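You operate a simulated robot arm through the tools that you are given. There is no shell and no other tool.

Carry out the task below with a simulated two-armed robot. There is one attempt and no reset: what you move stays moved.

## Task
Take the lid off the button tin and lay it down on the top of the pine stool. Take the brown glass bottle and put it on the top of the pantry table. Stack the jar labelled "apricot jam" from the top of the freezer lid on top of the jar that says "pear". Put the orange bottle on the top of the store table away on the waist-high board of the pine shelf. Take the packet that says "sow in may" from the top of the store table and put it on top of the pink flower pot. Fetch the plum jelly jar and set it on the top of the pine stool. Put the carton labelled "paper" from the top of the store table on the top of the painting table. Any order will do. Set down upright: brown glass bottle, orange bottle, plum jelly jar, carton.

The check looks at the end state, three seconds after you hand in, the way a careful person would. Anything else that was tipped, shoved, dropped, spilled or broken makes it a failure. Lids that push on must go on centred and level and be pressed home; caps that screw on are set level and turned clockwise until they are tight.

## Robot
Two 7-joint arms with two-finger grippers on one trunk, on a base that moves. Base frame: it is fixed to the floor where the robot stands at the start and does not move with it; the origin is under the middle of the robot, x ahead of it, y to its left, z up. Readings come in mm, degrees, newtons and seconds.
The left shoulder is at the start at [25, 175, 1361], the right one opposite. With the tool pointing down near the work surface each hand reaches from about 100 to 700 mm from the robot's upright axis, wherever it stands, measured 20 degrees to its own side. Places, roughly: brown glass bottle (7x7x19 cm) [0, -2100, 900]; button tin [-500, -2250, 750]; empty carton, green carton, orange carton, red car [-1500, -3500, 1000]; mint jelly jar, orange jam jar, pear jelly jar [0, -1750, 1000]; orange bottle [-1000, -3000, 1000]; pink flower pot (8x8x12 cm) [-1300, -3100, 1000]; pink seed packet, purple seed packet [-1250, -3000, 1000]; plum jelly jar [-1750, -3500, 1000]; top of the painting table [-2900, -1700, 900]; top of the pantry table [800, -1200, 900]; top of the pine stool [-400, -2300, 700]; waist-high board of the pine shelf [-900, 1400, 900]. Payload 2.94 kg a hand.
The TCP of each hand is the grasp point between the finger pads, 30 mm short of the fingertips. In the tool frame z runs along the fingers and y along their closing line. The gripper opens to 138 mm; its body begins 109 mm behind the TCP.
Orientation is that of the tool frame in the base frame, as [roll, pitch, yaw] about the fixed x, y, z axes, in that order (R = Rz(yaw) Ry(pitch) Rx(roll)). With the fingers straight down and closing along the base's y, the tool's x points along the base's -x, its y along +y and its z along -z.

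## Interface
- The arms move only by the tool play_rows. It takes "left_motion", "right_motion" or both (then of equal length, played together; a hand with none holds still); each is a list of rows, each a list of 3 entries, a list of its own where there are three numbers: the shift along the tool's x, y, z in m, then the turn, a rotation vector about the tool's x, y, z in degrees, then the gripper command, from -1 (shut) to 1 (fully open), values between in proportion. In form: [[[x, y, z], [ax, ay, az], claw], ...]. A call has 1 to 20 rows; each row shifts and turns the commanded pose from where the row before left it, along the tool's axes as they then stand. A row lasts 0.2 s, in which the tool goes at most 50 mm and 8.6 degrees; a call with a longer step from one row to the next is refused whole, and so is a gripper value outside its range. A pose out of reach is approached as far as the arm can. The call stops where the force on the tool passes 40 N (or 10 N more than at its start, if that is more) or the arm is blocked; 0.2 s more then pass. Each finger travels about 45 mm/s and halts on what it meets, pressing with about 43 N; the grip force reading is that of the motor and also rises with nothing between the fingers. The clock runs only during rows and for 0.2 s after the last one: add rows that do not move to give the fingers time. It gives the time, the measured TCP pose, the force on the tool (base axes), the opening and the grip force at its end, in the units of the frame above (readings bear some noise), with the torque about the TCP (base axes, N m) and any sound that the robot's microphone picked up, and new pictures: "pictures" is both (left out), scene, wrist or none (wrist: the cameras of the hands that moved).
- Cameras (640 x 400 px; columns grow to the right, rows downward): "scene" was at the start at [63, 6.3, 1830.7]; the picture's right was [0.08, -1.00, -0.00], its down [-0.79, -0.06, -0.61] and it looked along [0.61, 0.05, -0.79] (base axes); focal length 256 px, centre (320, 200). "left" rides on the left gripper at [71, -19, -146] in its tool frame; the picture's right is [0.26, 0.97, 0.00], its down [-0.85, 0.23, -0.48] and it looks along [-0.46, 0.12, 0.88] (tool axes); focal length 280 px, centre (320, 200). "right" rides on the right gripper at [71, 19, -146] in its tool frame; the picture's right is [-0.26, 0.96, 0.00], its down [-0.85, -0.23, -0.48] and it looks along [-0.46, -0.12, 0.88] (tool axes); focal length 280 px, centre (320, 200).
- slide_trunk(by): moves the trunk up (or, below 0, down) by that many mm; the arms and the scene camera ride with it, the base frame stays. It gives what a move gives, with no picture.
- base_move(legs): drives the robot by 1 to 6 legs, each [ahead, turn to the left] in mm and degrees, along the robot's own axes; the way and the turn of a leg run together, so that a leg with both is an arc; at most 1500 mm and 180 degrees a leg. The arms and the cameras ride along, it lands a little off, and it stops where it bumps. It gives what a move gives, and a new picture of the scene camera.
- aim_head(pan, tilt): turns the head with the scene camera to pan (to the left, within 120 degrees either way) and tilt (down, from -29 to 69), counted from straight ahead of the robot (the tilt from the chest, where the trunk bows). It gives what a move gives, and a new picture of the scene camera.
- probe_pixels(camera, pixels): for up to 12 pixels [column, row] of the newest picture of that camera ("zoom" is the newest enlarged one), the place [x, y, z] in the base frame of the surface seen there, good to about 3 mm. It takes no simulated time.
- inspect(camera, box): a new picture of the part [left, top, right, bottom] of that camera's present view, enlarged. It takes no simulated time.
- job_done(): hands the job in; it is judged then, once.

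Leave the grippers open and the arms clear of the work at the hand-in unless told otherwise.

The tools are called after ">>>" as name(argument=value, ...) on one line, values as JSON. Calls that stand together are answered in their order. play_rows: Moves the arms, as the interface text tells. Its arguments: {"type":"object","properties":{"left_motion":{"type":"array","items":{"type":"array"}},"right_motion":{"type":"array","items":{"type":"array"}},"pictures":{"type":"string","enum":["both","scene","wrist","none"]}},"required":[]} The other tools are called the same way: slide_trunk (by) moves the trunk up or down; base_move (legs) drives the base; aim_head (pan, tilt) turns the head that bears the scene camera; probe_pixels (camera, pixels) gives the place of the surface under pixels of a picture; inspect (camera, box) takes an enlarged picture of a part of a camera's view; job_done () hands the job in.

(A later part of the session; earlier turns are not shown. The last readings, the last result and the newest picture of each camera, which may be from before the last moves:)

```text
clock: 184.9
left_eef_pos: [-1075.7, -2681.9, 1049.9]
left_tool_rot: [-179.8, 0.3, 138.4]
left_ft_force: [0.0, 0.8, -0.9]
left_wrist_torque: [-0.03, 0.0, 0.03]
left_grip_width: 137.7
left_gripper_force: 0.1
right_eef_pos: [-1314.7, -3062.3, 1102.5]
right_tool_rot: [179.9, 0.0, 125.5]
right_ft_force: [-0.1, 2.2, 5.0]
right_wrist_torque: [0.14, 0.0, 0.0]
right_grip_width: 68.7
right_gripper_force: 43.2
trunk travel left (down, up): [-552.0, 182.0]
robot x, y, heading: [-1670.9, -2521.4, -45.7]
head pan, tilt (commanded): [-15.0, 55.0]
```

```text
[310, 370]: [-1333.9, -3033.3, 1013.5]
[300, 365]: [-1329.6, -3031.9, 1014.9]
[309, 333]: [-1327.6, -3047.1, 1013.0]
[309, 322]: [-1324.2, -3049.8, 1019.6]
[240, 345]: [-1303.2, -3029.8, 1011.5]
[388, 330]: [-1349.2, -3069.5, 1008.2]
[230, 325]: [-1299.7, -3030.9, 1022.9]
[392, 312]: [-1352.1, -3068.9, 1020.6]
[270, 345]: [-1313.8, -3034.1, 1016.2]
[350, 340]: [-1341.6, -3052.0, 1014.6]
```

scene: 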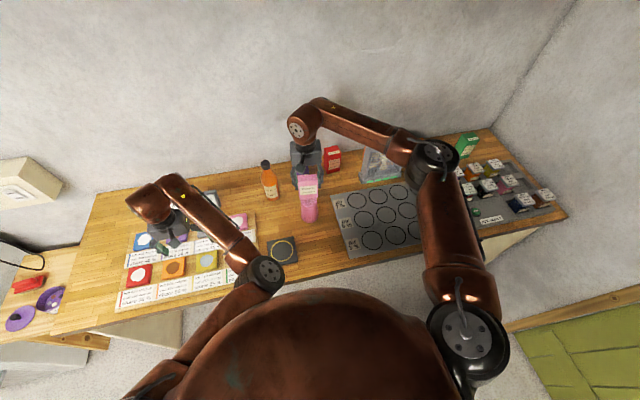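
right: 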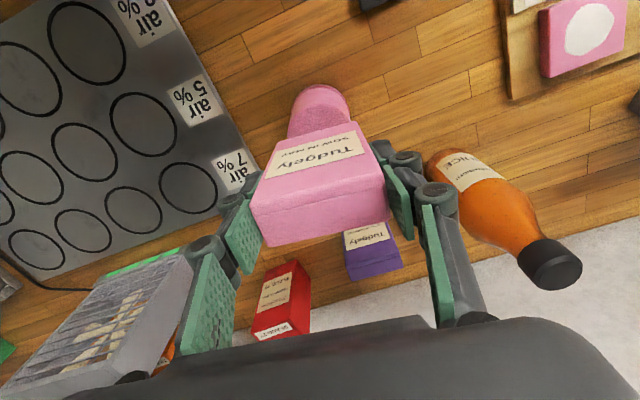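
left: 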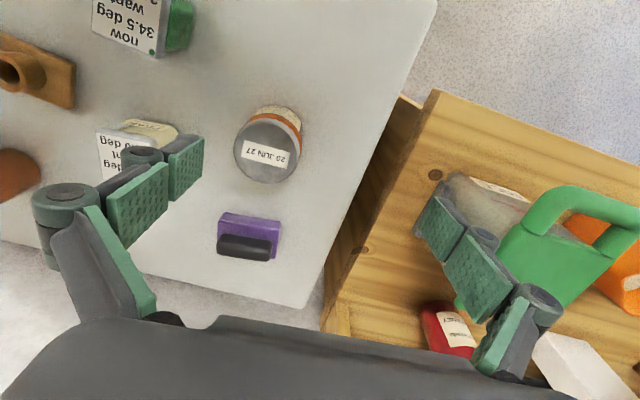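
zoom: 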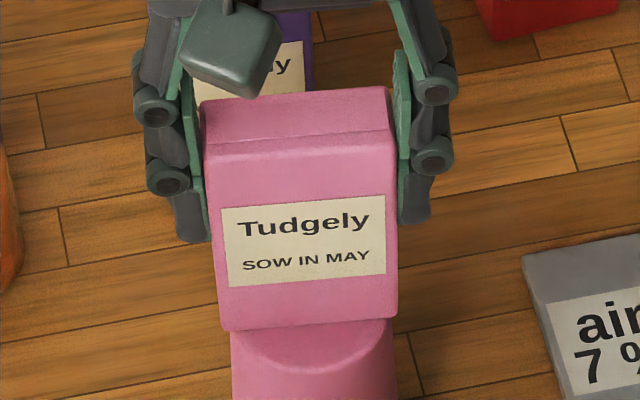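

The packet is centred within about 2 mm. I release: ease up 0.3 mm, open the fingers gently and check.

>>> play_rows(right_motion=[[[0, 0, -0.0005], [0, 0, 0], -1], [[0, 0, 0], [0, 0, 0], 0.05], [[0, 0, 0], [0, 0, 0], 0.15], [[0, 0, 0], [0, 0, 0], 0.25], [[0, 0, 0], [0, 0, 0], 0.35], [[0, 0, 0], [0, 0, 0], 0.45], [[0, 0, 0], [0, 0, 0], 0.45]], pictures="both")

>>> inspect(camera="scene", box=[280, 150, 350, 220])

```text
clock: 186.5
left_eef_pos: [-1076.4, -2683.0, 1049.7]
left_tool_rot: [-179.9, 0.3, 138.4]
left_ft_force: [0.0, 0.7, 0.5]
left_wrist_torque: [-0.03, 0.01, -0.04]
left_grip_width: 137.7
left_gripper_force: 0.0
right_eef_pos: [-1314.6, -3061.3, 1103.0]
right_tool_rot: [180.0, -0.1, 125.5]
right_ft_force: [0.0, 0.3, 0.3]
right_wrist_torque: [-0.02, -0.04, 0.03]
right_grip_width: 99.9
right_gripper_force: 0.1
trunk travel left (down, up): [-552.0, 182.0]
robot x, y, heading: [-1665.9, -2520.8, -45.6]
head pan, tilt (commanded): [-15.0, 55.0]
```

scene: 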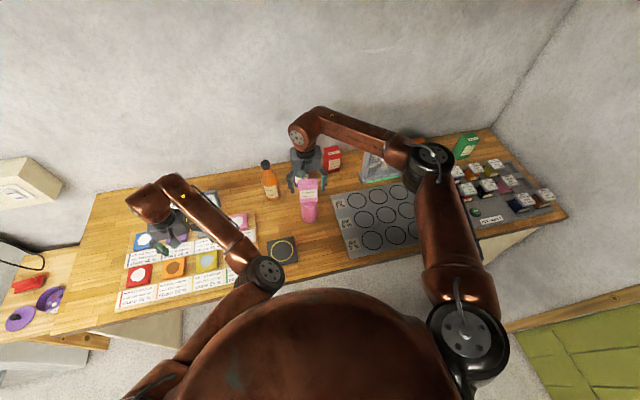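
right: 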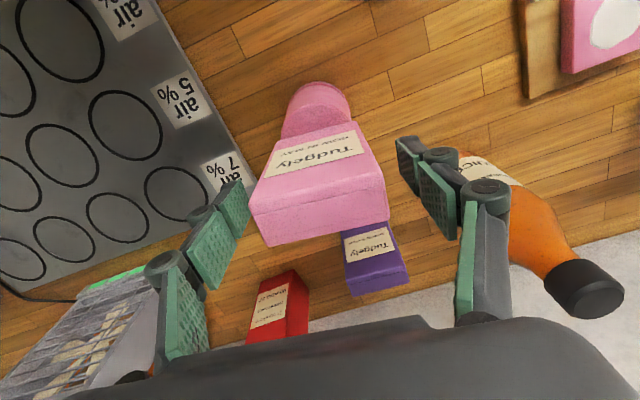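

```text
5.71 times, centred on (315, 185) of scene
```

zoom: 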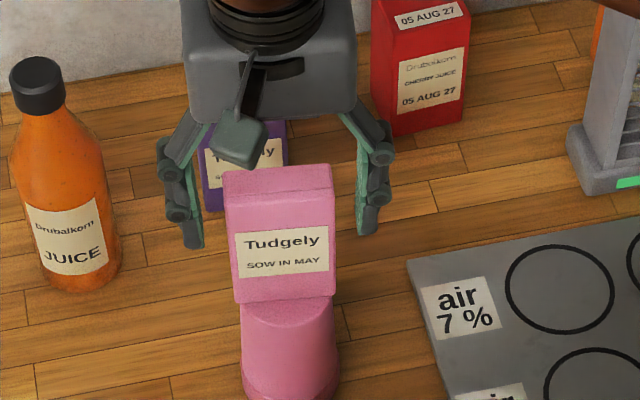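

The packet stands on the pot. I raise the hand straight up 80 mm and then draw back.

>>> play_rows(right_motion=[[[0, 0, -0.015], [0, 0, 0], 0.45], [[0, 0, -0.02], [0, 0, 0], 0.45], [[0, 0, -0.025], [0, 0, 0], 0.45], [[0, 0, -0.025], [0, 0, 0], 0.45], [[0, 0, 0], [0, 0, 0], 0.45]], pictures="both")

```text
clock: 187.7
left_eef_pos: [-1075.2, -2682.3, 1049.4]
left_tool_rot: [-179.9, 0.3, 138.4]
left_ft_force: [0.0, 0.5, 0.1]
left_wrist_torque: [0.03, -0.02, -0.01]
left_grip_width: 137.7
left_gripper_force: 0.0
right_eef_pos: [-1312.4, -3061.5, 1184.5]
right_tool_rot: [180.0, 0.0, 125.4]
right_ft_force: [1.2, 0.3, 0.1]
right_wrist_torque: [-0.01, 0.0, 0.04]
right_grip_width: 100.2
right_gripper_force: 0.2
trunk travel left (down, up): [-552.0, 182.0]
robot x, y, heading: [-1669.0, -2521.6, -45.7]
head pan, tilt (commanded): [-15.0, 55.0]
```

scene: 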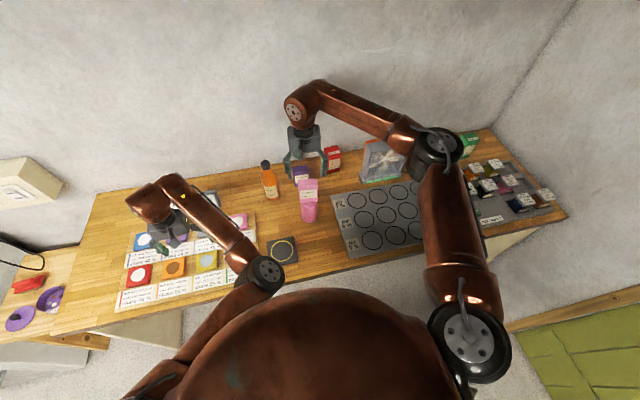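
right: 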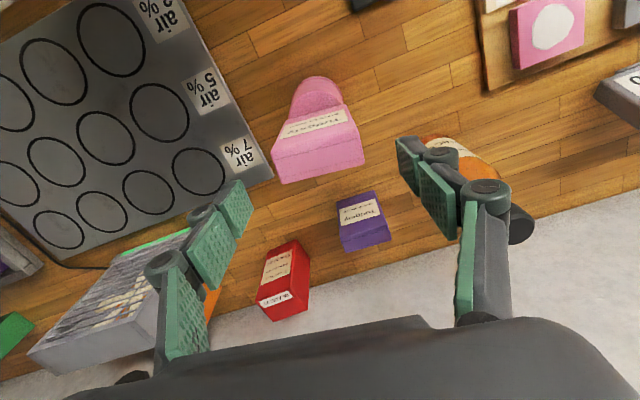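

Clear above the packet. I draw the hand back 200 mm, then back the base off and drive to the right end of the store table.

>>> play_rows(right_motion=[[[0.04, 0, 0], [0, 0, 0], 0.45], [[0.04, 0, 0], [0, 0, 0], 0.6], [[0.04, 0, 0], [0, 0, 0], 0.8], [[0.04, -0.02, 0.02], [0, 0, 0], 1], [[0.04, -0.02, 0.02], [0, 0, -4], 1], [[0, 0, 0.02], [0, 0, -5], 1], [[0, 0, 0], [0, 0, 0], 1]], pictures="none")

>>> base_move(legs=[[-200, 0], [0, -90], [680, 0], [0, 90]])

```text
clock: 189.3
left_eef_pos: [-1076.6, -2682.7, 1050.5]
left_tool_rot: [-179.9, 0.3, 138.4]
left_ft_force: [0.0, 0.4, 0.1]
left_wrist_torque: [0.01, -0.03, -0.02]
left_grip_width: 138.3
left_gripper_force: 0.1
right_eef_pos: [-1463.9, -2919.5, 1125.8]
right_tool_rot: [180.0, 0.0, 134.5]
right_ft_force: [-1.0, -0.1, -0.3]
right_wrist_torque: [0.02, -0.03, 0.02]
right_grip_width: 138.2
right_gripper_force: 0.0
trunk travel left (down, up): [-552.0, 182.0]
robot x, y, heading: [-1671.0, -2522.5, -45.7]
head pan, tilt (commanded): [-15.0, 55.0]
```

```text
clock: 198.1
left_eef_pos: [-2398.1, -3429.2, 1049.2]
left_tool_rot: [-179.2, 1.1, 52.4]
left_ft_force: [-0.3, -4.7, 0.0]
left_wrist_torque: [0.74, 0.05, 0.02]
left_grip_width: 137.7
left_gripper_force: 0.0
right_eef_pos: [-2658.6, -3050.7, 1128.6]
right_tool_rot: [-180.0, 0.5, 46.8]
right_ft_force: [-3.0, -1.7, -0.2]
right_wrist_torque: [0.2, -0.35, -0.01]
right_grip_width: 137.9
right_gripper_force: 0.0
trunk travel left (down, up): [-552.0, 182.0]
robot x, y, heading: [-2271.5, -2845.7, -133.2]
head pan, tilt (commanded): [-15.0, 55.0]
stopped in leg 3: the robot was blocked; the commanded pose is now the measured one
```

scene: 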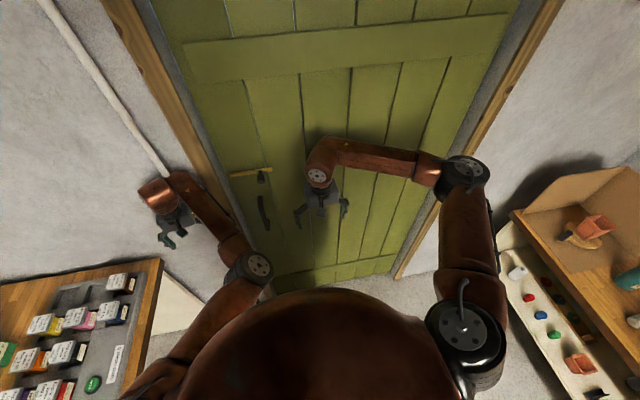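

The left hand touched the end wall next to the door (robot l≈-3614). I back up 60 mm and turn left to face the store table.

>>> base_move(legs=[[-60, 0], [0, 88]])

```text
clock: 198.8
left_eef_pos: [-2333.5, -3528.9, 1133.9]
left_tool_rot: [-175.4, 17.4, 73.0]
left_ft_force: [10.3, 15.3, -4.6]
left_wrist_torque: [1.13, -1.75, -1.81]
left_grip_width: 130.7
left_gripper_force: 0.0
right_eef_pos: [-2556.5, -3063.2, 1085.0]
right_tool_rot: [178.0, -3.3, 64.8]
right_ft_force: [1.1, 1.8, 3.6]
right_wrist_torque: [-0.26, 0.1, 0.01]
right_grip_width: 138.1
right_gripper_force: 0.4
trunk travel left (down, up): [-552.0, 182.0]
robot x, y, heading: [-2266.3, -2841.1, -133.1]
head pan, tilt (commanded): [-15.0, 55.0]
stopped in leg 1: the robot was blocked; the commanded pose is now the measured one
```

scene: 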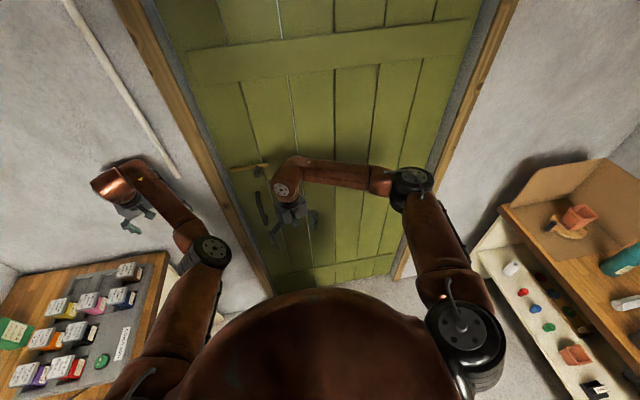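

Still pressed against the end wall: the left hand reads 18 N. I pull the left hand back toward the robot (tool +x) to free it.

>>> play_rows(left_motion=[[[0.015, 0, 0], [0, 0, 0], 1], [[0.02, 0, 0], [0, 0, 0], 1], [[0.02, 0, 0], [0, 0, 0], 1], [[0.02, 0, 0], [0, 0, 0], 1], [[0, 0, 0], [0, 0, 0], 1]], pictures="both")

```text
clock: 199.1
left_eef_pos: [-2302.2, -3574.2, 1165.4]
left_tool_rot: [-172.0, 15.7, 80.3]
left_ft_force: [78.3, 131.0, -19.8]
left_wrist_torque: [-8.78, 4.63, -10.28]
left_grip_width: 135.3
left_gripper_force: 0.1
right_eef_pos: [-2493.3, -3100.8, 1044.5]
right_tool_rot: [174.1, -8.2, 73.6]
right_ft_force: [-3.3, -0.2, 2.4]
right_wrist_torque: [0.15, -0.43, -0.03]
right_grip_width: 137.5
right_gripper_force: 0.0
trunk travel left (down, up): [-552.0, 182.0]
robot x, y, heading: [-2266.0, -2840.1, -132.9]
head pan, tilt (commanded): [-15.0, 55.0]
stopped in row 1 (left hand): the arm was blocked; the commanded pose is now the measured one
```

scene: 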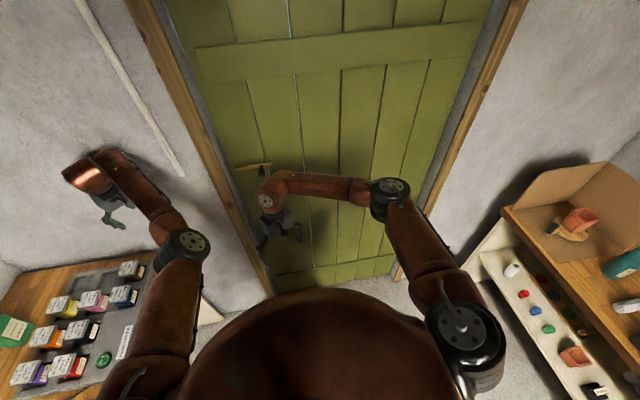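
left: 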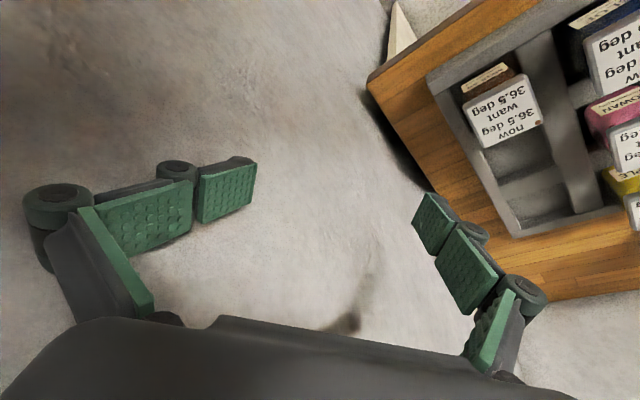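

The left hand is pressed hard on the wall. I hold still for a moment to see whether the reading settles.

>>> play_rows(left_motion=[[[0, 0, 0], [0, 0, 0], 1]], pictures="scene")

```text
clock: 199.4
left_eef_pos: [-2249.6, -3639.3, 1249.2]
left_tool_rot: [-165.6, 26.7, 92.6]
left_ft_force: [11.2, 22.7, -14.5]
left_wrist_torque: [-0.97, 0.15, -0.99]
left_grip_width: 134.9
left_gripper_force: 0.1
right_eef_pos: [-2409.1, -3105.9, 1030.8]
right_tool_rot: [169.4, -11.9, 83.6]
right_ft_force: [0.3, -0.1, 2.9]
right_wrist_torque: [-0.14, 0.16, -0.03]
right_grip_width: 137.8
right_gripper_force: 0.3
trunk travel left (down, up): [-552.0, 182.0]
robot x, y, heading: [-2256.3, -2833.3, -130.5]
head pan, tilt (commanded): [-15.0, 55.0]
stopped in row 1 (left hand): the arm was blocked; the commanded pose is now the measured one
```

scene: 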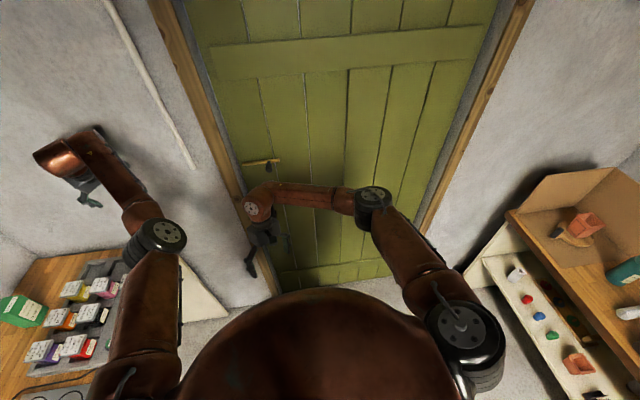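

Arms still seem to be swinging. I use a head move (which only takes time) to see whether the robot comes to rest.

>>> aim_head(pan=0, tilt=55)

```text
clock: 200.2
left_eef_pos: [-2255.0, -3640.3, 1267.0]
left_tool_rot: [-165.4, 28.1, 93.3]
left_ft_force: [90.9, 37.0, 3.1]
left_wrist_torque: [-2.24, 5.93, -4.54]
left_grip_width: 111.8
left_gripper_force: 0.0
right_eef_pos: [-2417.1, -3096.1, 1017.0]
right_tool_rot: [169.0, -13.3, 83.2]
right_ft_force: [0.1, 0.6, 0.3]
right_wrist_torque: [-0.06, 0.1, 0.0]
right_grip_width: 137.8
right_gripper_force: 0.0
trunk travel left (down, up): [-552.0, 182.0]
robot x, y, heading: [-2237.2, -2810.4, -124.0]
head pan, tilt (commanded): [0.0, 55.0]
```

scene: 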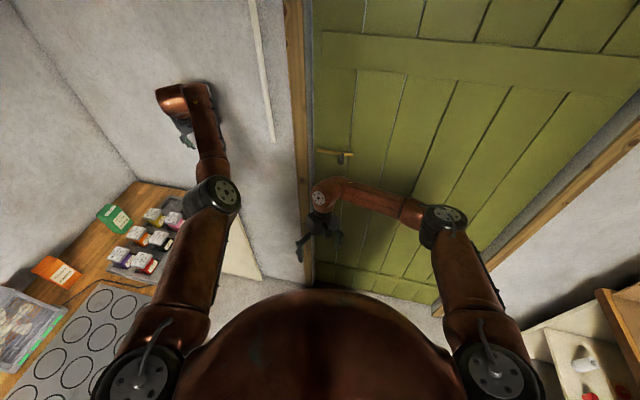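

The robot has been pushed slightly and rests with the left hand on the end wall (about 95 N). I command the left hand off the wall, along +[0.71,0.70,0].

>>> play_rows(left_motion=[[[0.0116, 0.013, -0.0098], [0, 0, 0], 1], [[0.0116, 0.013, -0.0098], [0, 0, 0], 1], [[0.0116, 0.013, -0.0098], [0, 0, 0], 1], [[0, 0, 0], [0, 0, 0], 1]], pictures="scene")

```text
clock: 200.5
left_eef_pos: [-2239.5, -3655.2, 1330.9]
left_tool_rot: [-161.6, 31.5, 101.4]
left_ft_force: [38.4, 47.1, -38.3]
left_wrist_torque: [-6.15, 3.35, -1.32]
left_grip_width: 101.9
left_gripper_force: 0.1
right_eef_pos: [-2375.0, -3085.3, 1004.4]
right_tool_rot: [162.1, -16.6, 92.2]
right_ft_force: [1.7, -2.2, 1.8]
right_wrist_torque: [0.06, 0.26, 0.12]
right_grip_width: 137.9
right_gripper_force: 0.1
trunk travel left (down, up): [-552.0, 182.0]
robot x, y, heading: [-2228.5, -2797.0, -120.8]
head pan, tilt (commanded): [0.0, 55.0]
stopped in row 1 (left hand): the arm was blocked; the commanded pose is now the measured one
```

scene: 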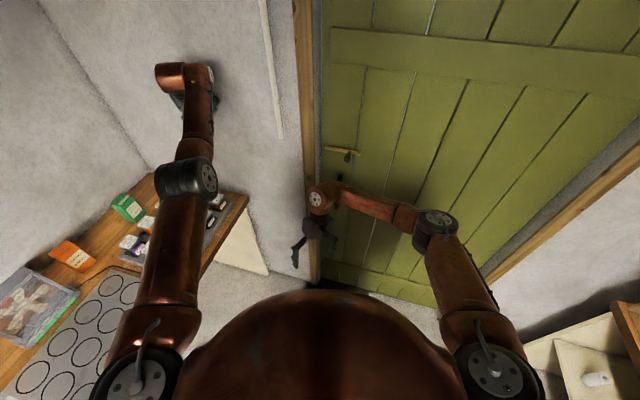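

The base is slowly turning left. I try backing straight away from the wall by 80 mm now.

>>> base_move(legs=[[-80, 0]])

```text
clock: 201.2
left_eef_pos: [-2203.5, -3695.6, 1411.3]
left_tool_rot: [-145.9, 40.7, 120.3]
left_ft_force: [11.9, 40.9, -11.9]
left_wrist_torque: [-4.47, 2.35, -1.99]
left_grip_width: 135.2
left_gripper_force: 0.1
right_eef_pos: [-2266.6, -3067.8, 1019.9]
right_tool_rot: [152.0, -23.2, 114.5]
right_ft_force: [0.2, 2.4, 1.9]
right_wrist_torque: [-0.39, 0.21, 0.0]
right_grip_width: 137.8
right_gripper_force: 0.0
trunk travel left (down, up): [-552.0, 182.0]
robot x, y, heading: [-2229.9, -2796.7, -120.9]
head pan, tilt (commanded): [0.0, 55.0]
stopped in leg 1: the force on the tool passed its limit at 170 N (the readings are from after the stop); the commanded pose is now the measured one
```

scene: 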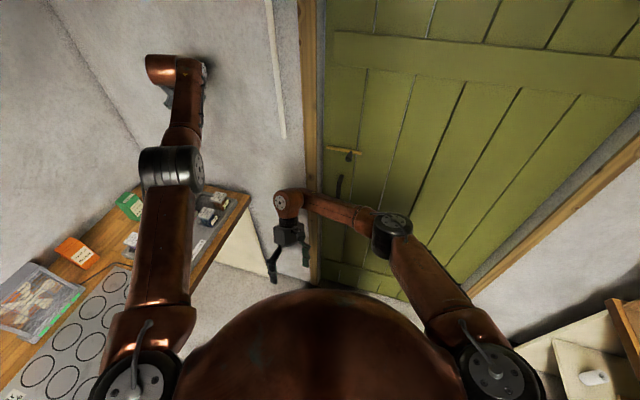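

Each call swings both arms to the left as if they followed a turn that the base itself did not make. I test a small turn to the right to see how arms and base respond.

>>> base_move(legs=[[0, 15]])

```text
clock: 201.9
left_eef_pos: [-2259.2, -3679.2, 1437.9]
left_tool_rot: [-126.0, 33.3, 129.1]
left_ft_force: [93.6, 39.2, -73.6]
left_wrist_torque: [-4.84, 4.89, -4.38]
left_grip_width: 96.8
left_gripper_force: 0.1
right_eef_pos: [-2177.5, -3110.7, 1060.3]
right_tool_rot: [155.3, -23.7, 121.6]
right_ft_force: [-11.4, 0.2, 2.9]
right_wrist_torque: [-0.22, -1.24, -0.82]
right_grip_width: 137.8
right_gripper_force: 0.2
trunk travel left (down, up): [-552.0, 182.0]
robot x, y, heading: [-2214.1, -2776.6, -113.4]
head pan, tilt (commanded): [0.0, 55.0]
stopped in leg 1: the force on the tool passed its limit at 160 N (the readings are from after the stop); the commanded pose is now the measured one
```

scene: 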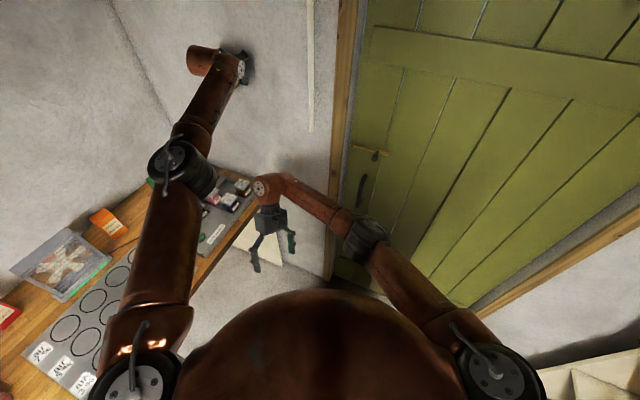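

The base did turn left about 7°. I look closely at the left hand against the wall.

>>> inspect(camera="scene", box=[140, 20, 320, 140])

>>> inspect(camera="left", box=[0, 0, 640, 400])

```text
3.33 times, centred on (230, 80) of scene
```

zoom: 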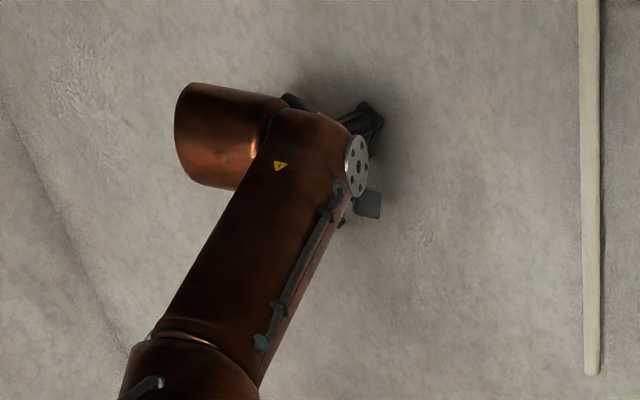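

```text
1.00 times, centred on (320, 200) of left (not enlarged: the box is as wide or as high as the picture)
```

zoom: 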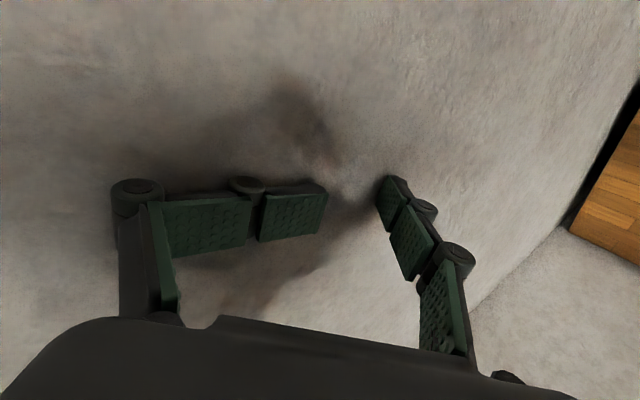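

I try retracting the left hand along the line to its shoulder, away from the wall.

>>> play_rows(left_motion=[[[0.0139, 0.0062, -0.0129], [0, 0, 0], 1], [[0.0139, 0.0062, -0.0129], [0, 0, 0], 1], [[0.0139, 0.0062, -0.0129], [0, 0, 0], 1], [[0.0139, 0.0062, -0.0129], [0, 0, 0], 1]], pictures="scene")

```text
clock: 202.2
left_eef_pos: [-2243.8, -3673.8, 1353.1]
left_tool_rot: [-136.6, 39.9, 123.2]
left_ft_force: [17.4, -14.9, 20.6]
left_wrist_torque: [2.59, -0.37, -2.23]
left_grip_width: 132.8
left_gripper_force: 0.1
right_eef_pos: [-2172.0, -3109.1, 1068.8]
right_tool_rot: [156.7, -26.8, 120.7]
right_ft_force: [-1.9, 6.1, 1.3]
right_wrist_torque: [-0.72, -0.17, -0.29]
right_grip_width: 138.0
right_gripper_force: 0.0
trunk travel left (down, up): [-552.0, 182.0]
robot x, y, heading: [-2211.5, -2767.8, -112.5]
head pan, tilt (commanded): [0.0, 55.0]
stopped in row 1 (left hand): the arm was blocked; the commanded pose is now the measured one
```

scene: 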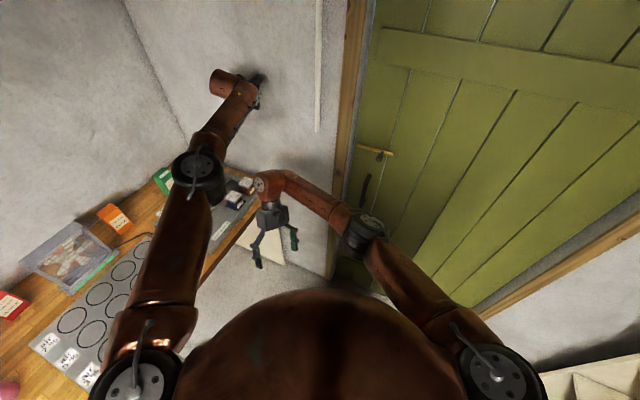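

Better: force dropped to 30 N and the right arm no longer swings. I continue pulling the left hand off the wall.

>>> play_rows(left_motion=[[[0.0076, 0.0067, -0.011], [0, 0, 0], 1], [[0.0076, 0.0067, -0.011], [0, 0, 0], 1], [[0.0076, 0.0067, -0.011], [0, 0, 0], 1], [[0.0076, 0.0067, -0.011], [0, 0, 0], 1]], pictures="scene")

```text
clock: 202.5
left_eef_pos: [-2269.6, -3633.9, 1240.9]
left_tool_rot: [-143.4, 37.2, 120.9]
left_ft_force: [17.0, 6.9, -14.8]
left_wrist_torque: [-1.15, 1.02, -0.93]
left_grip_width: 132.8
left_gripper_force: 0.1
right_eef_pos: [-2157.5, -3112.9, 1092.5]
right_tool_rot: [163.3, -23.9, 118.4]
right_ft_force: [-3.6, 4.3, 2.1]
right_wrist_torque: [-0.46, -0.31, -0.19]
right_grip_width: 138.0
right_gripper_force: 0.0
trunk travel left (down, up): [-552.0, 182.0]
robot x, y, heading: [-2207.6, -2764.5, -112.1]
head pan, tilt (commanded): [0.0, 55.0]
stopped in row 1 (left hand): the force on the tool passed its limit at 451 N (the readings are from after the stop); the commanded pose is now the measured one
```

scene: 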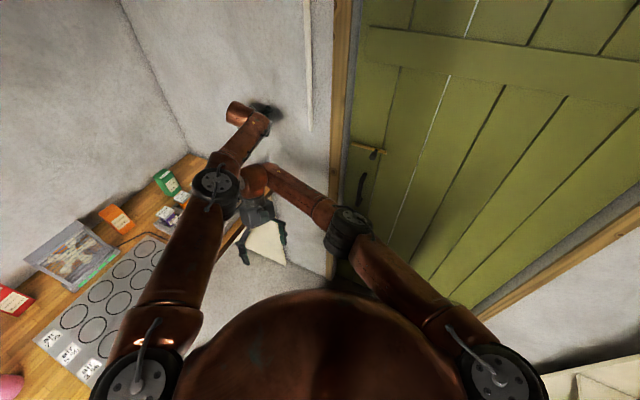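

The left elbow and the right wrist are touching each other (arms crossed at (240,190)). I move the right hand back to its own side, away from the left arm.

>>> play_rows(right_motion=[[[0.0141, -0.014, 0.0023], [0, 0, 0], 1], [[0.0212, -0.021, 0.0035], [0, 0, 0], 1], [[0.0212, -0.021, 0.0035], [0, 0, 0], 1], [[0.0212, -0.021, 0.0035], [0, 0, 0], 1], [[0, 0, 0], [0, 0, 0], 1]], pictures="scene")

```text
clock: 202.7
left_eef_pos: [-2216.7, -3685.8, 1155.7]
left_tool_rot: [-149.6, 40.5, 117.4]
left_ft_force: [347.4, 628.5, 223.8]
left_wrist_torque: [-41.47, 47.24, -57.23]
left_grip_width: 133.6
left_gripper_force: 0.1
right_eef_pos: [-2113.5, -3142.2, 1047.9]
right_tool_rot: [164.8, -24.3, 116.5]
right_ft_force: [-13.4, -15.4, -20.7]
right_wrist_torque: [3.01, -1.78, -0.78]
right_grip_width: 137.7
right_gripper_force: 0.1
right hand out of reach, approached as far as the arm can: row 1
trunk travel left (down, up): [-552.0, 182.0]
robot x, y, heading: [-2209.2, -2758.9, -112.0]
head pan, tilt (commanded): [0.0, 55.0]
stopped in row 1 (left hand): the force on the tool passed its limit at 210 N (the readings are from after the stop); the commanded pose is now the measured one
```

scene: 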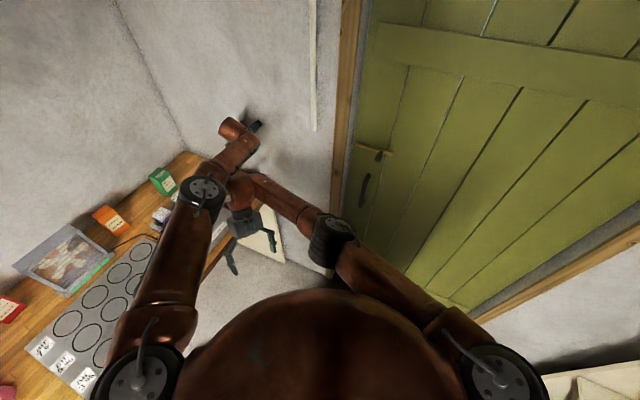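

The left hand is jammed between wall and right arm. I try backing the base 150 mm straight away from the wall.

>>> base_move(legs=[[-150, 0]])

```text
clock: 204.2
left_eef_pos: [-2290.0, -3599.4, 1160.1]
left_tool_rot: [-154.1, 42.1, 114.0]
left_ft_force: [41.9, 40.5, 11.9]
left_wrist_torque: [-2.69, 3.66, -4.13]
left_grip_width: 134.2
left_gripper_force: 0.1
right_eef_pos: [-2219.6, -3056.5, 1024.9]
right_tool_rot: [157.0, -28.6, 114.7]
right_ft_force: [1.6, 0.3, 1.0]
right_wrist_torque: [-0.08, 0.31, 0.2]
right_grip_width: 137.9
right_gripper_force: 0.0
trunk travel left (down, up): [-552.0, 182.0]
robot x, y, heading: [-2153.9, -2632.7, -111.3]
head pan, tilt (commanded): [0.0, 55.0]
stopped in leg 1: the robot was blocked; the commanded pose is now the measured one
```

scene: 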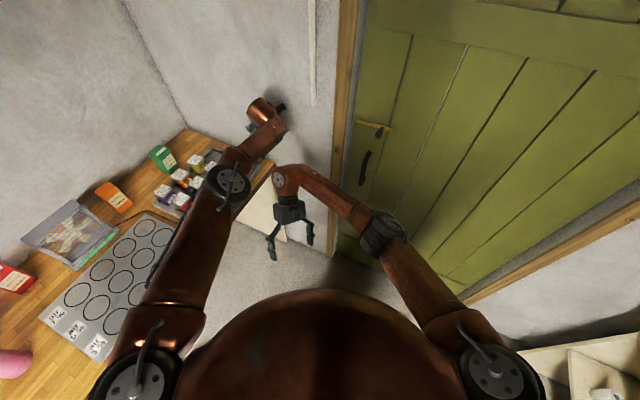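

The base moved back 145 mm and the arms separated. I back up another 150 mm.

>>> base_move(legs=[[-150, 0]])

```text
clock: 204.9
left_eef_pos: [-2288.8, -3600.9, 1156.5]
left_tool_rot: [-154.6, 42.1, 113.6]
left_ft_force: [29.8, 31.8, 8.4]
left_wrist_torque: [-1.97, 2.7, -3.37]
left_grip_width: 134.1
left_gripper_force: 0.1
right_eef_pos: [-2219.6, -3057.9, 1022.2]
right_tool_rot: [156.7, -28.9, 114.6]
right_ft_force: [0.2, 1.1, -0.5]
right_wrist_torque: [-0.03, 0.01, 0.0]
right_grip_width: 138.2
right_gripper_force: 0.0
trunk travel left (down, up): [-552.0, 182.0]
robot x, y, heading: [-2153.4, -2629.3, -111.2]
head pan, tilt (commanded): [0.0, 55.0]
stopped in leg 1: the force on the tool passed its limit at 102 N (the readings are from after the stop); the commanded pose is now the measured one
```

scene: 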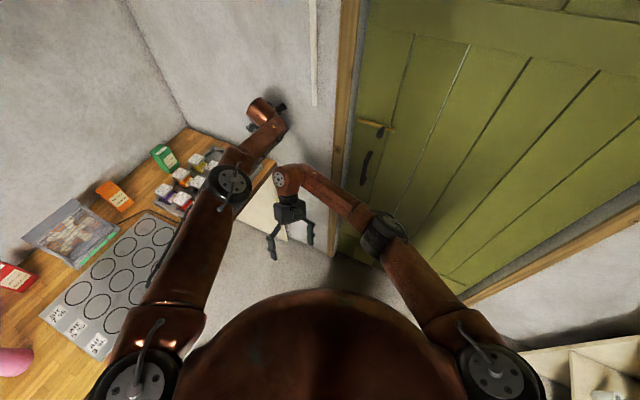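

Forces are now moderate. I pull the left hand 10 mm per row off the wall.

>>> play_rows(left_motion=[[[0.0026, 0.0074, -0.0062], [0, 0, 0], 1], [[0.0026, 0.0074, -0.0062], [0, 0, 0], 1], [[0.0026, 0.0074, -0.0062], [0, 0, 0], 1], [[0, 0, 0], [0, 0, 0], 1]], pictures="both")

```text
clock: 205.1
left_eef_pos: [-2288.7, -3600.8, 1156.4]
left_tool_rot: [-155.0, 42.2, 113.3]
left_ft_force: [19.5, 34.1, 10.3]
left_wrist_torque: [-1.88, 2.02, -2.99]
left_grip_width: 134.1
left_gripper_force: 0.1
right_eef_pos: [-2221.6, -3057.5, 1023.1]
right_tool_rot: [156.6, -28.9, 114.6]
right_ft_force: [-0.1, 1.0, 0.1]
right_wrist_torque: [0.05, -0.01, -0.04]
right_grip_width: 138.1
right_gripper_force: 0.1
trunk travel left (down, up): [-552.0, 182.0]
robot x, y, heading: [-2156.1, -2629.0, -111.2]
head pan, tilt (commanded): [0.0, 55.0]
stopped in row 1 (left hand): the force on the tool passed its limit at 60 N (the readings are from after the stop); the commanded pose is now the measured one
```

scene: 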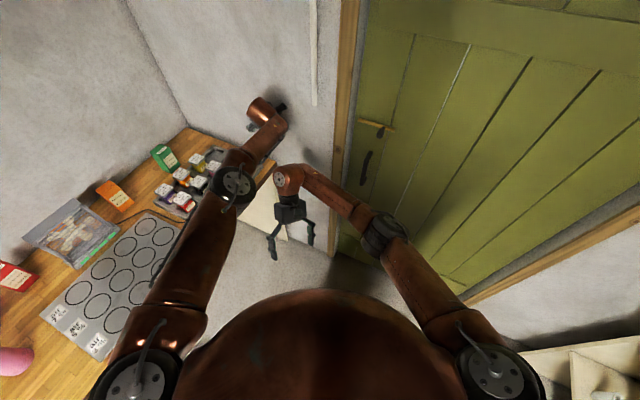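
left: 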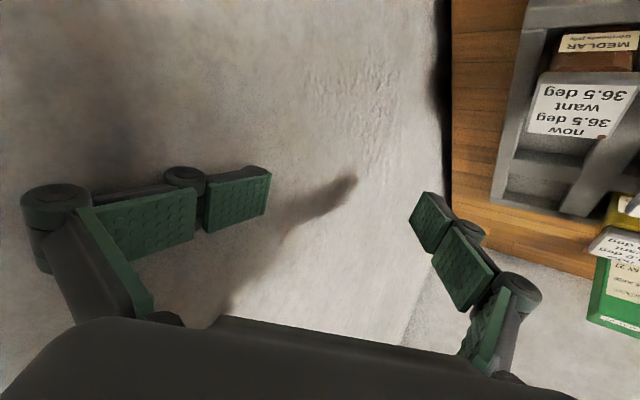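

Moving even slightly trips the force limit, so I close the left gripper instead: the finger that leans on the wall will then come away from it.

>>> play_rows(left_motion=[[[0, 0, 0], [0, 0, 0], 0.5], [[0, 0, 0], [0, 0, 0], 0], [[0, 0, 0], [0, 0, 0], -0.5], [[0, 0, 0], [0, 0, 0], -1], [[0, 0, 0], [0, 0, 0], -1], [[0, 0, 0], [0, 0, 0], -1], [[0, 0, 0], [0, 0, 0], -1]], pictures="both")

```text
clock: 206.3
left_eef_pos: [-2291.6, -3602.4, 1155.9]
left_tool_rot: [-154.6, 42.1, 113.3]
left_ft_force: [0.7, 0.0, -0.6]
left_wrist_torque: [-0.04, 0.03, 0.0]
left_grip_width: 85.5
left_gripper_force: 2.1
right_eef_pos: [-2222.5, -3057.9, 1021.5]
right_tool_rot: [156.5, -28.9, 114.7]
right_ft_force: [1.1, 0.1, 0.5]
right_wrist_torque: [-0.13, 0.06, 0.03]
right_grip_width: 137.9
right_gripper_force: 0.0
trunk travel left (down, up): [-552.0, 182.0]
robot x, y, heading: [-2151.7, -2631.0, -111.1]
head pan, tilt (commanded): [0.0, 55.0]
stopped in row 6 (left hand): the force on the tool passed its limit at 51 N (the readings are from after the stop); the commanded pose is now the measured one
```

scene: 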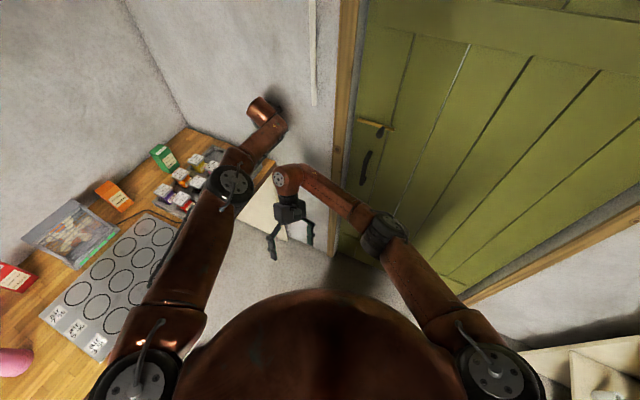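
left: 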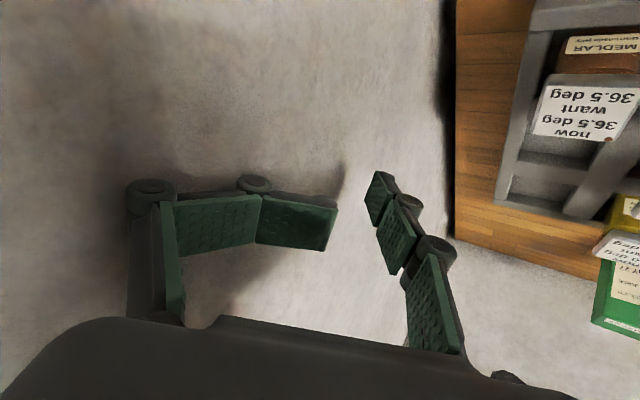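

The contact force is gone (0 N). Now I pull the left hand away from the wall in 15 mm rows.

>>> play_rows(left_motion=[[[0.002, 0.0056, -0.0046], [0, 0, 0], 0.2], [[0.004, 0.0111, -0.0092], [0, 0, 0], 0.2], [[0.004, 0.0111, -0.0092], [0, 0, 0], 0.2], [[0.004, 0.0111, -0.0092], [0, 0, 0], 0.2], [[0, 0, 0], [0, 0, 0], 0.2]], pictures="both")

```text
clock: 207.6
left_eef_pos: [-2257.8, -3569.6, 1152.5]
left_tool_rot: [-154.9, 41.8, 113.0]
left_ft_force: [-0.4, 1.2, -0.7]
left_wrist_torque: [-0.03, -0.03, 0.06]
left_grip_width: 82.9
left_gripper_force: 0.0
right_eef_pos: [-2223.3, -3062.7, 1019.9]
right_tool_rot: [156.4, -29.1, 114.7]
right_ft_force: [0.0, 0.6, -0.1]
right_wrist_torque: [-0.02, 0.0, -0.02]
right_grip_width: 137.9
right_gripper_force: 0.0
trunk travel left (down, up): [-552.0, 182.0]
robot x, y, heading: [-2152.8, -2626.2, -111.1]
head pan, tilt (commanded): [0.0, 55.0]
```

scene: 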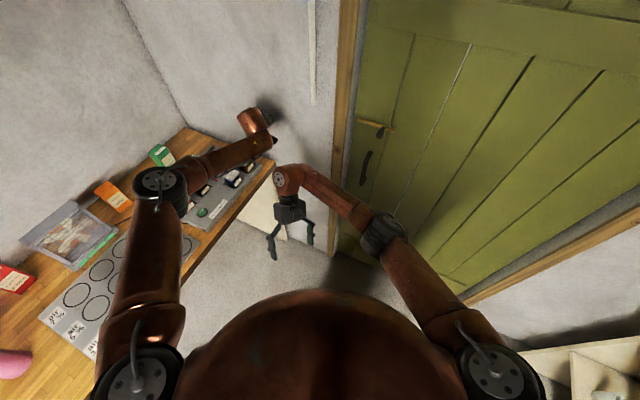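
left: 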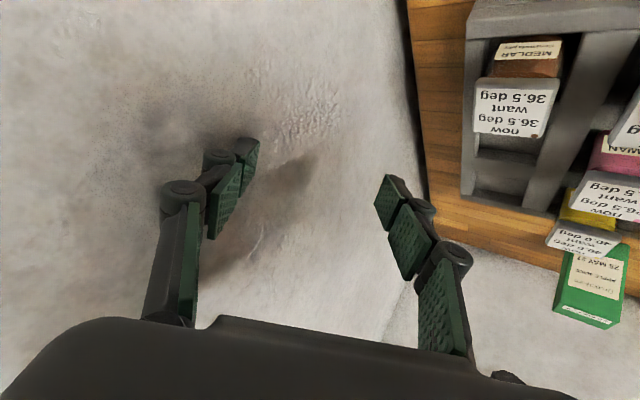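

The left hand is free and its elbow has flipped outward, as on the right arm. Next I move the right hand back to the right, away from the left one.

>>> play_rows(right_motion=[[[0.0125, -0.0156, 0.0008], [0, 0, 0], 1], [[0.0188, -0.0234, 0.0012], [0, 0, 0], 1], [[0.0188, -0.0234, 0.0012], [0, 0, 0], 1], [[0.0188, -0.0234, 0.0012], [0, 0, 0], 1], [[0.0188, -0.0234, 0.0012], [0, 0, 0], 1], [[0, 0, 0], [0, 0, 0], 1]], pictures="scene")

```text
clock: 208.9
left_eef_pos: [-2255.7, -3570.4, 1151.9]
left_tool_rot: [-154.9, 41.9, 113.1]
left_ft_force: [0.1, -0.3, -0.7]
left_wrist_torque: [-0.01, 0.03, -0.05]
left_grip_width: 82.7
left_gripper_force: 0.1
right_eef_pos: [-2354.7, -3013.8, 1020.2]
right_tool_rot: [156.4, -29.0, 114.8]
right_ft_force: [0.3, 0.1, 0.1]
right_wrist_torque: [0.03, 0.03, 0.01]
right_grip_width: 138.1
right_gripper_force: 0.1
trunk travel left (down, up): [-552.0, 182.0]
robot x, y, heading: [-2154.3, -2628.7, -111.2]
head pan, tilt (commanded): [0.0, 55.0]
```

scene: 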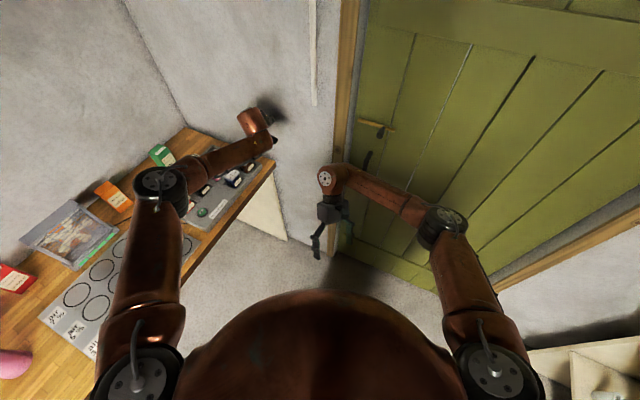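

The right hand follows well. I turn it upright again (total 54° in seven rows).

>>> play_rows(right_motion=[[[0, 0, 0], [1.47, -5.16, 5.47], 1], [[0, 0, 0], [1.47, -5.16, 5.47], 1], [[0, 0, 0], [1.47, -5.16, 5.47], 1], [[0, 0, 0], [1.47, -5.16, 5.47], 1], [[0, 0, 0], [1.47, -5.16, 5.47], 1], [[0, 0, 0], [1.47, -5.16, 5.47], 1], [[0, 0, 0], [1.47, -5.16, 5.47], 1], [[0, -0.03, 0], [0, 0, 0], 1], [[0, -0.03, 0], [0, 0, 0], 1], [[0, -0.03, 0], [0, 0, 0], 1], [[0, 0, 0], [0, 0, 0], 1]], pictures="scene")

```text
clock: 211.3
left_eef_pos: [-2255.4, -3570.6, 1151.2]
left_tool_rot: [-154.9, 42.0, 112.9]
left_ft_force: [0.1, 0.4, 0.4]
left_wrist_torque: [0.02, 0.03, 0.01]
left_grip_width: 82.8
left_gripper_force: 0.1
right_eef_pos: [-2436.5, -2982.5, 1019.4]
right_tool_rot: [180.0, 0.1, 68.8]
right_ft_force: [-0.1, -0.6, -0.3]
right_wrist_torque: [-0.02, 0.0, 0.01]
right_grip_width: 137.6
right_gripper_force: 0.0
trunk travel left (down, up): [-552.0, 182.0]
robot x, y, heading: [-2152.7, -2628.2, -111.1]
head pan, tilt (commanded): [0.0, 55.0]
```

scene: 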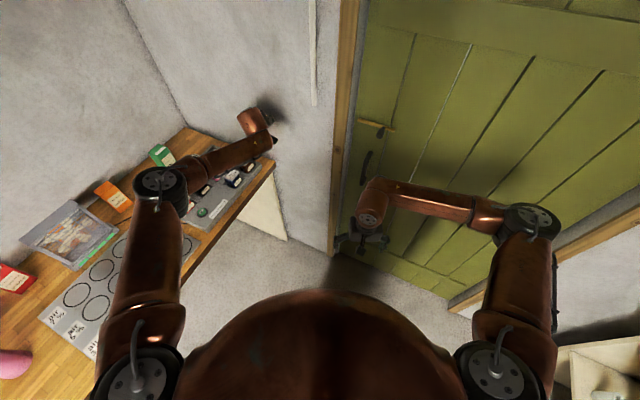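

Right arm is restored. Before pulling the left hand back I probe the left elbow/forearm height above the store table.

>>> probe_pixels(camera="scene", pixels=[[160, 185], [200, 165], [245, 150], [155, 240], [250, 120], [175, 205], [160, 155], [110, 190]])

```text
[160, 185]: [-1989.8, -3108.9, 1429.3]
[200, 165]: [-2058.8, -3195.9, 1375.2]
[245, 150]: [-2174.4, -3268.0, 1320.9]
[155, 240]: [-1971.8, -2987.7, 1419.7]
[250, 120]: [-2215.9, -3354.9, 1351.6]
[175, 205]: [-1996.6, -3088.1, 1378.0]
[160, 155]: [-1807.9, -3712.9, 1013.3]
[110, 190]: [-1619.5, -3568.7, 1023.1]
```

Elbow is high (z≈1400) and in front of the table. I pull the left hand back 240 mm.

>>> play_rows(left_motion=[[[0.0107, 0.0085, -0.0146], [0, 0, 0], 0.5], [[0.0161, 0.0128, -0.0219], [0, 0, 0], 1], [[0.0161, 0.0128, -0.0219], [0, 0, 0], 1], [[0.0161, 0.0128, -0.0219], [0, 0, 0], 1], [[0.0161, 0.0128, -0.0219], [0, 0, 0], 1], [[0.0161, 0.0128, -0.0219], [0, 0, 0], 1], [[0.0161, 0.0128, -0.0219], [0, 0, 0], 1], [[0.0161, 0.0128, -0.0219], [0, 0, 0], 1], [[0, 0, 0], [0, 0, 0], 1]], pictures="scene")

```text
clock: 213.3
left_eef_pos: [-2174.2, -3355.4, 1151.6]
left_tool_rot: [-154.9, 41.8, 113.0]
left_ft_force: [-0.5, 0.4, 0.2]
left_wrist_torque: [-0.02, -0.02, 0.0]
left_grip_width: 137.8
left_gripper_force: 0.1
right_eef_pos: [-2436.0, -2983.2, 1019.1]
right_tool_rot: [179.8, 0.1, 68.8]
right_ft_force: [0.0, 0.5, -0.5]
right_wrist_torque: [0.02, 0.0, 0.01]
right_grip_width: 137.8
right_gripper_force: 0.1
trunk travel left (down, up): [-552.0, 182.0]
robot x, y, heading: [-2154.4, -2629.5, -111.2]
head pan, tilt (commanded): [0.0, 55.0]
```

scene: 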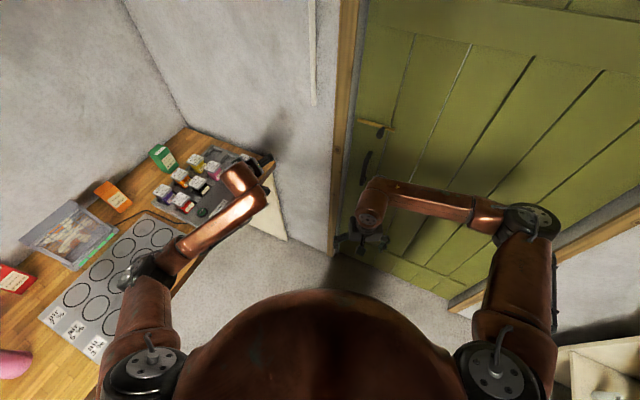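

Now both arms mirror each other. I pull the left hand back 200 mm more and turn it upright.

>>> play_rows(left_motion=[[[0.0161, 0.0128, -0.0219], [0, 0, 0], 1], [[0.0161, 0.0128, -0.0219], [0, 0, 0], 1], [[0.0161, 0.0128, -0.0219], [0, 0, 0], 1], [[0.0161, 0.0128, -0.0219], [0, 0, 0], 1], [[0.0161, 0.0128, -0.0219], [0, 0, 0], 1], [[0.0161, 0.0128, -0.0219], [0, 0, 0], 1], [[0, 0, 0], [-0.853, 5.97, 4.06], 1], [[0, 0, 0], [-0.853, 5.97, 4.06], 1], [[0, 0, 0], [-0.853, 5.97, 4.06], 1], [[0, 0, 0], [-0.853, 5.97, 4.06], 1], [[0, 0, 0], [-0.853, 5.97, 4.06], 1], [[0, 0, 0], [-0.853, 5.97, 4.06], 1], [[0, 0, 0], [-0.853, 5.97, 4.06], 1], [[0, 0, 0], [-0.853, 5.97, 4.06], 1], [[0, 0, 0], [0, 0, 0], 1]], pictures="scene")

```text
clock: 216.6
left_eef_pos: [-2108.4, -3186.7, 1151.8]
left_tool_rot: [-180.0, -0.1, 68.7]
left_ft_force: [-0.4, 0.9, 0.1]
left_wrist_torque: [-0.02, 0.04, 0.0]
left_grip_width: 138.0
left_gripper_force: 0.0
right_eef_pos: [-2436.8, -2980.8, 1019.7]
right_tool_rot: [179.9, 0.0, 68.8]
right_ft_force: [-0.2, 0.7, 0.6]
right_wrist_torque: [0.02, 0.02, 0.02]
right_grip_width: 137.9
right_gripper_force: 0.0
trunk travel left (down, up): [-552.0, 182.0]
robot x, y, heading: [-2152.6, -2629.0, -111.2]
head pan, tilt (commanded): [0.0, 55.0]
```

scene: 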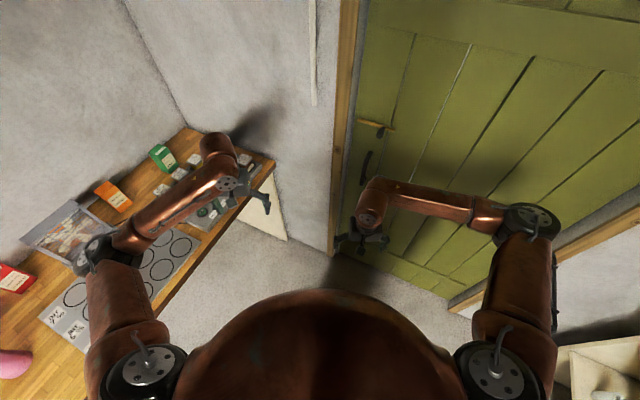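

Both arms are back in normal poses. I draw the left hand back 100 mm, raise the right hand 60 mm, then drive 175 mm on (well short of the end wall) and turn left to face the store table's right end.

>>> play_rows(left_motion=[[[0.035, 0, 0.01], [0, 0, 0], 1], [[0.035, 0, 0.01], [0, 0, 0], 1], [[0.035, 0, 0.01], [0, 0, 0], 1], [[0, 0, 0], [0, 0, 0], 1]], right_motion=[[[0.01, 0, -0.025], [0, 0, 0], 1], [[0.01, 0, -0.025], [0, 0, 0], 1], [[0.01, 0, -0.025], [0, 0, 0], 1], [[0, 0, 0], [0, 0, 0], 1]], pictures="none")

>>> base_move(legs=[[175, 0], [0, 65.6]])

```text
clock: 217.6
left_eef_pos: [-2070.8, -3089.2, 1122.0]
left_tool_rot: [-180.0, 0.0, 68.8]
left_ft_force: [-0.6, 0.8, 0.5]
left_wrist_torque: [0.04, -0.05, -0.02]
left_grip_width: 137.9
left_gripper_force: 0.0
right_eef_pos: [-2426.5, -2951.9, 1095.7]
right_tool_rot: [180.0, 0.0, 68.8]
right_ft_force: [-0.1, -0.9, -0.1]
right_wrist_torque: [-0.01, -0.01, 0.03]
right_grip_width: 137.9
right_gripper_force: 0.1
trunk travel left (down, up): [-552.0, 182.0]
robot x, y, heading: [-2156.3, -2628.5, -111.2]
head pan, tilt (commanded): [0.0, 55.0]
```

```text
clock: 221.9
left_eef_pos: [-1762.1, -2897.5, 1123.7]
left_tool_rot: [180.0, 0.0, 135.1]
left_ft_force: [-0.3, 1.1, 0.1]
left_wrist_torque: [0.0, 0.0, 0.01]
left_grip_width: 137.8
left_gripper_force: 0.0
right_eef_pos: [-2031.6, -3168.6, 1095.2]
right_tool_rot: [179.9, 0.1, 135.0]
right_ft_force: [-0.3, -0.4, -0.8]
right_wrist_torque: [0.0, -0.01, 0.02]
right_grip_width: 137.8
right_gripper_force: 0.1
trunk travel left (down, up): [-552.0, 182.0]
robot x, y, heading: [-2216.8, -2787.4, -45.3]
head pan, tilt (commanded): [0.0, 55.0]
```

scene: 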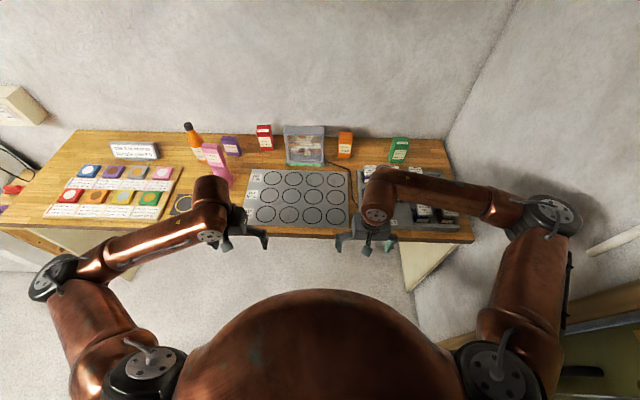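

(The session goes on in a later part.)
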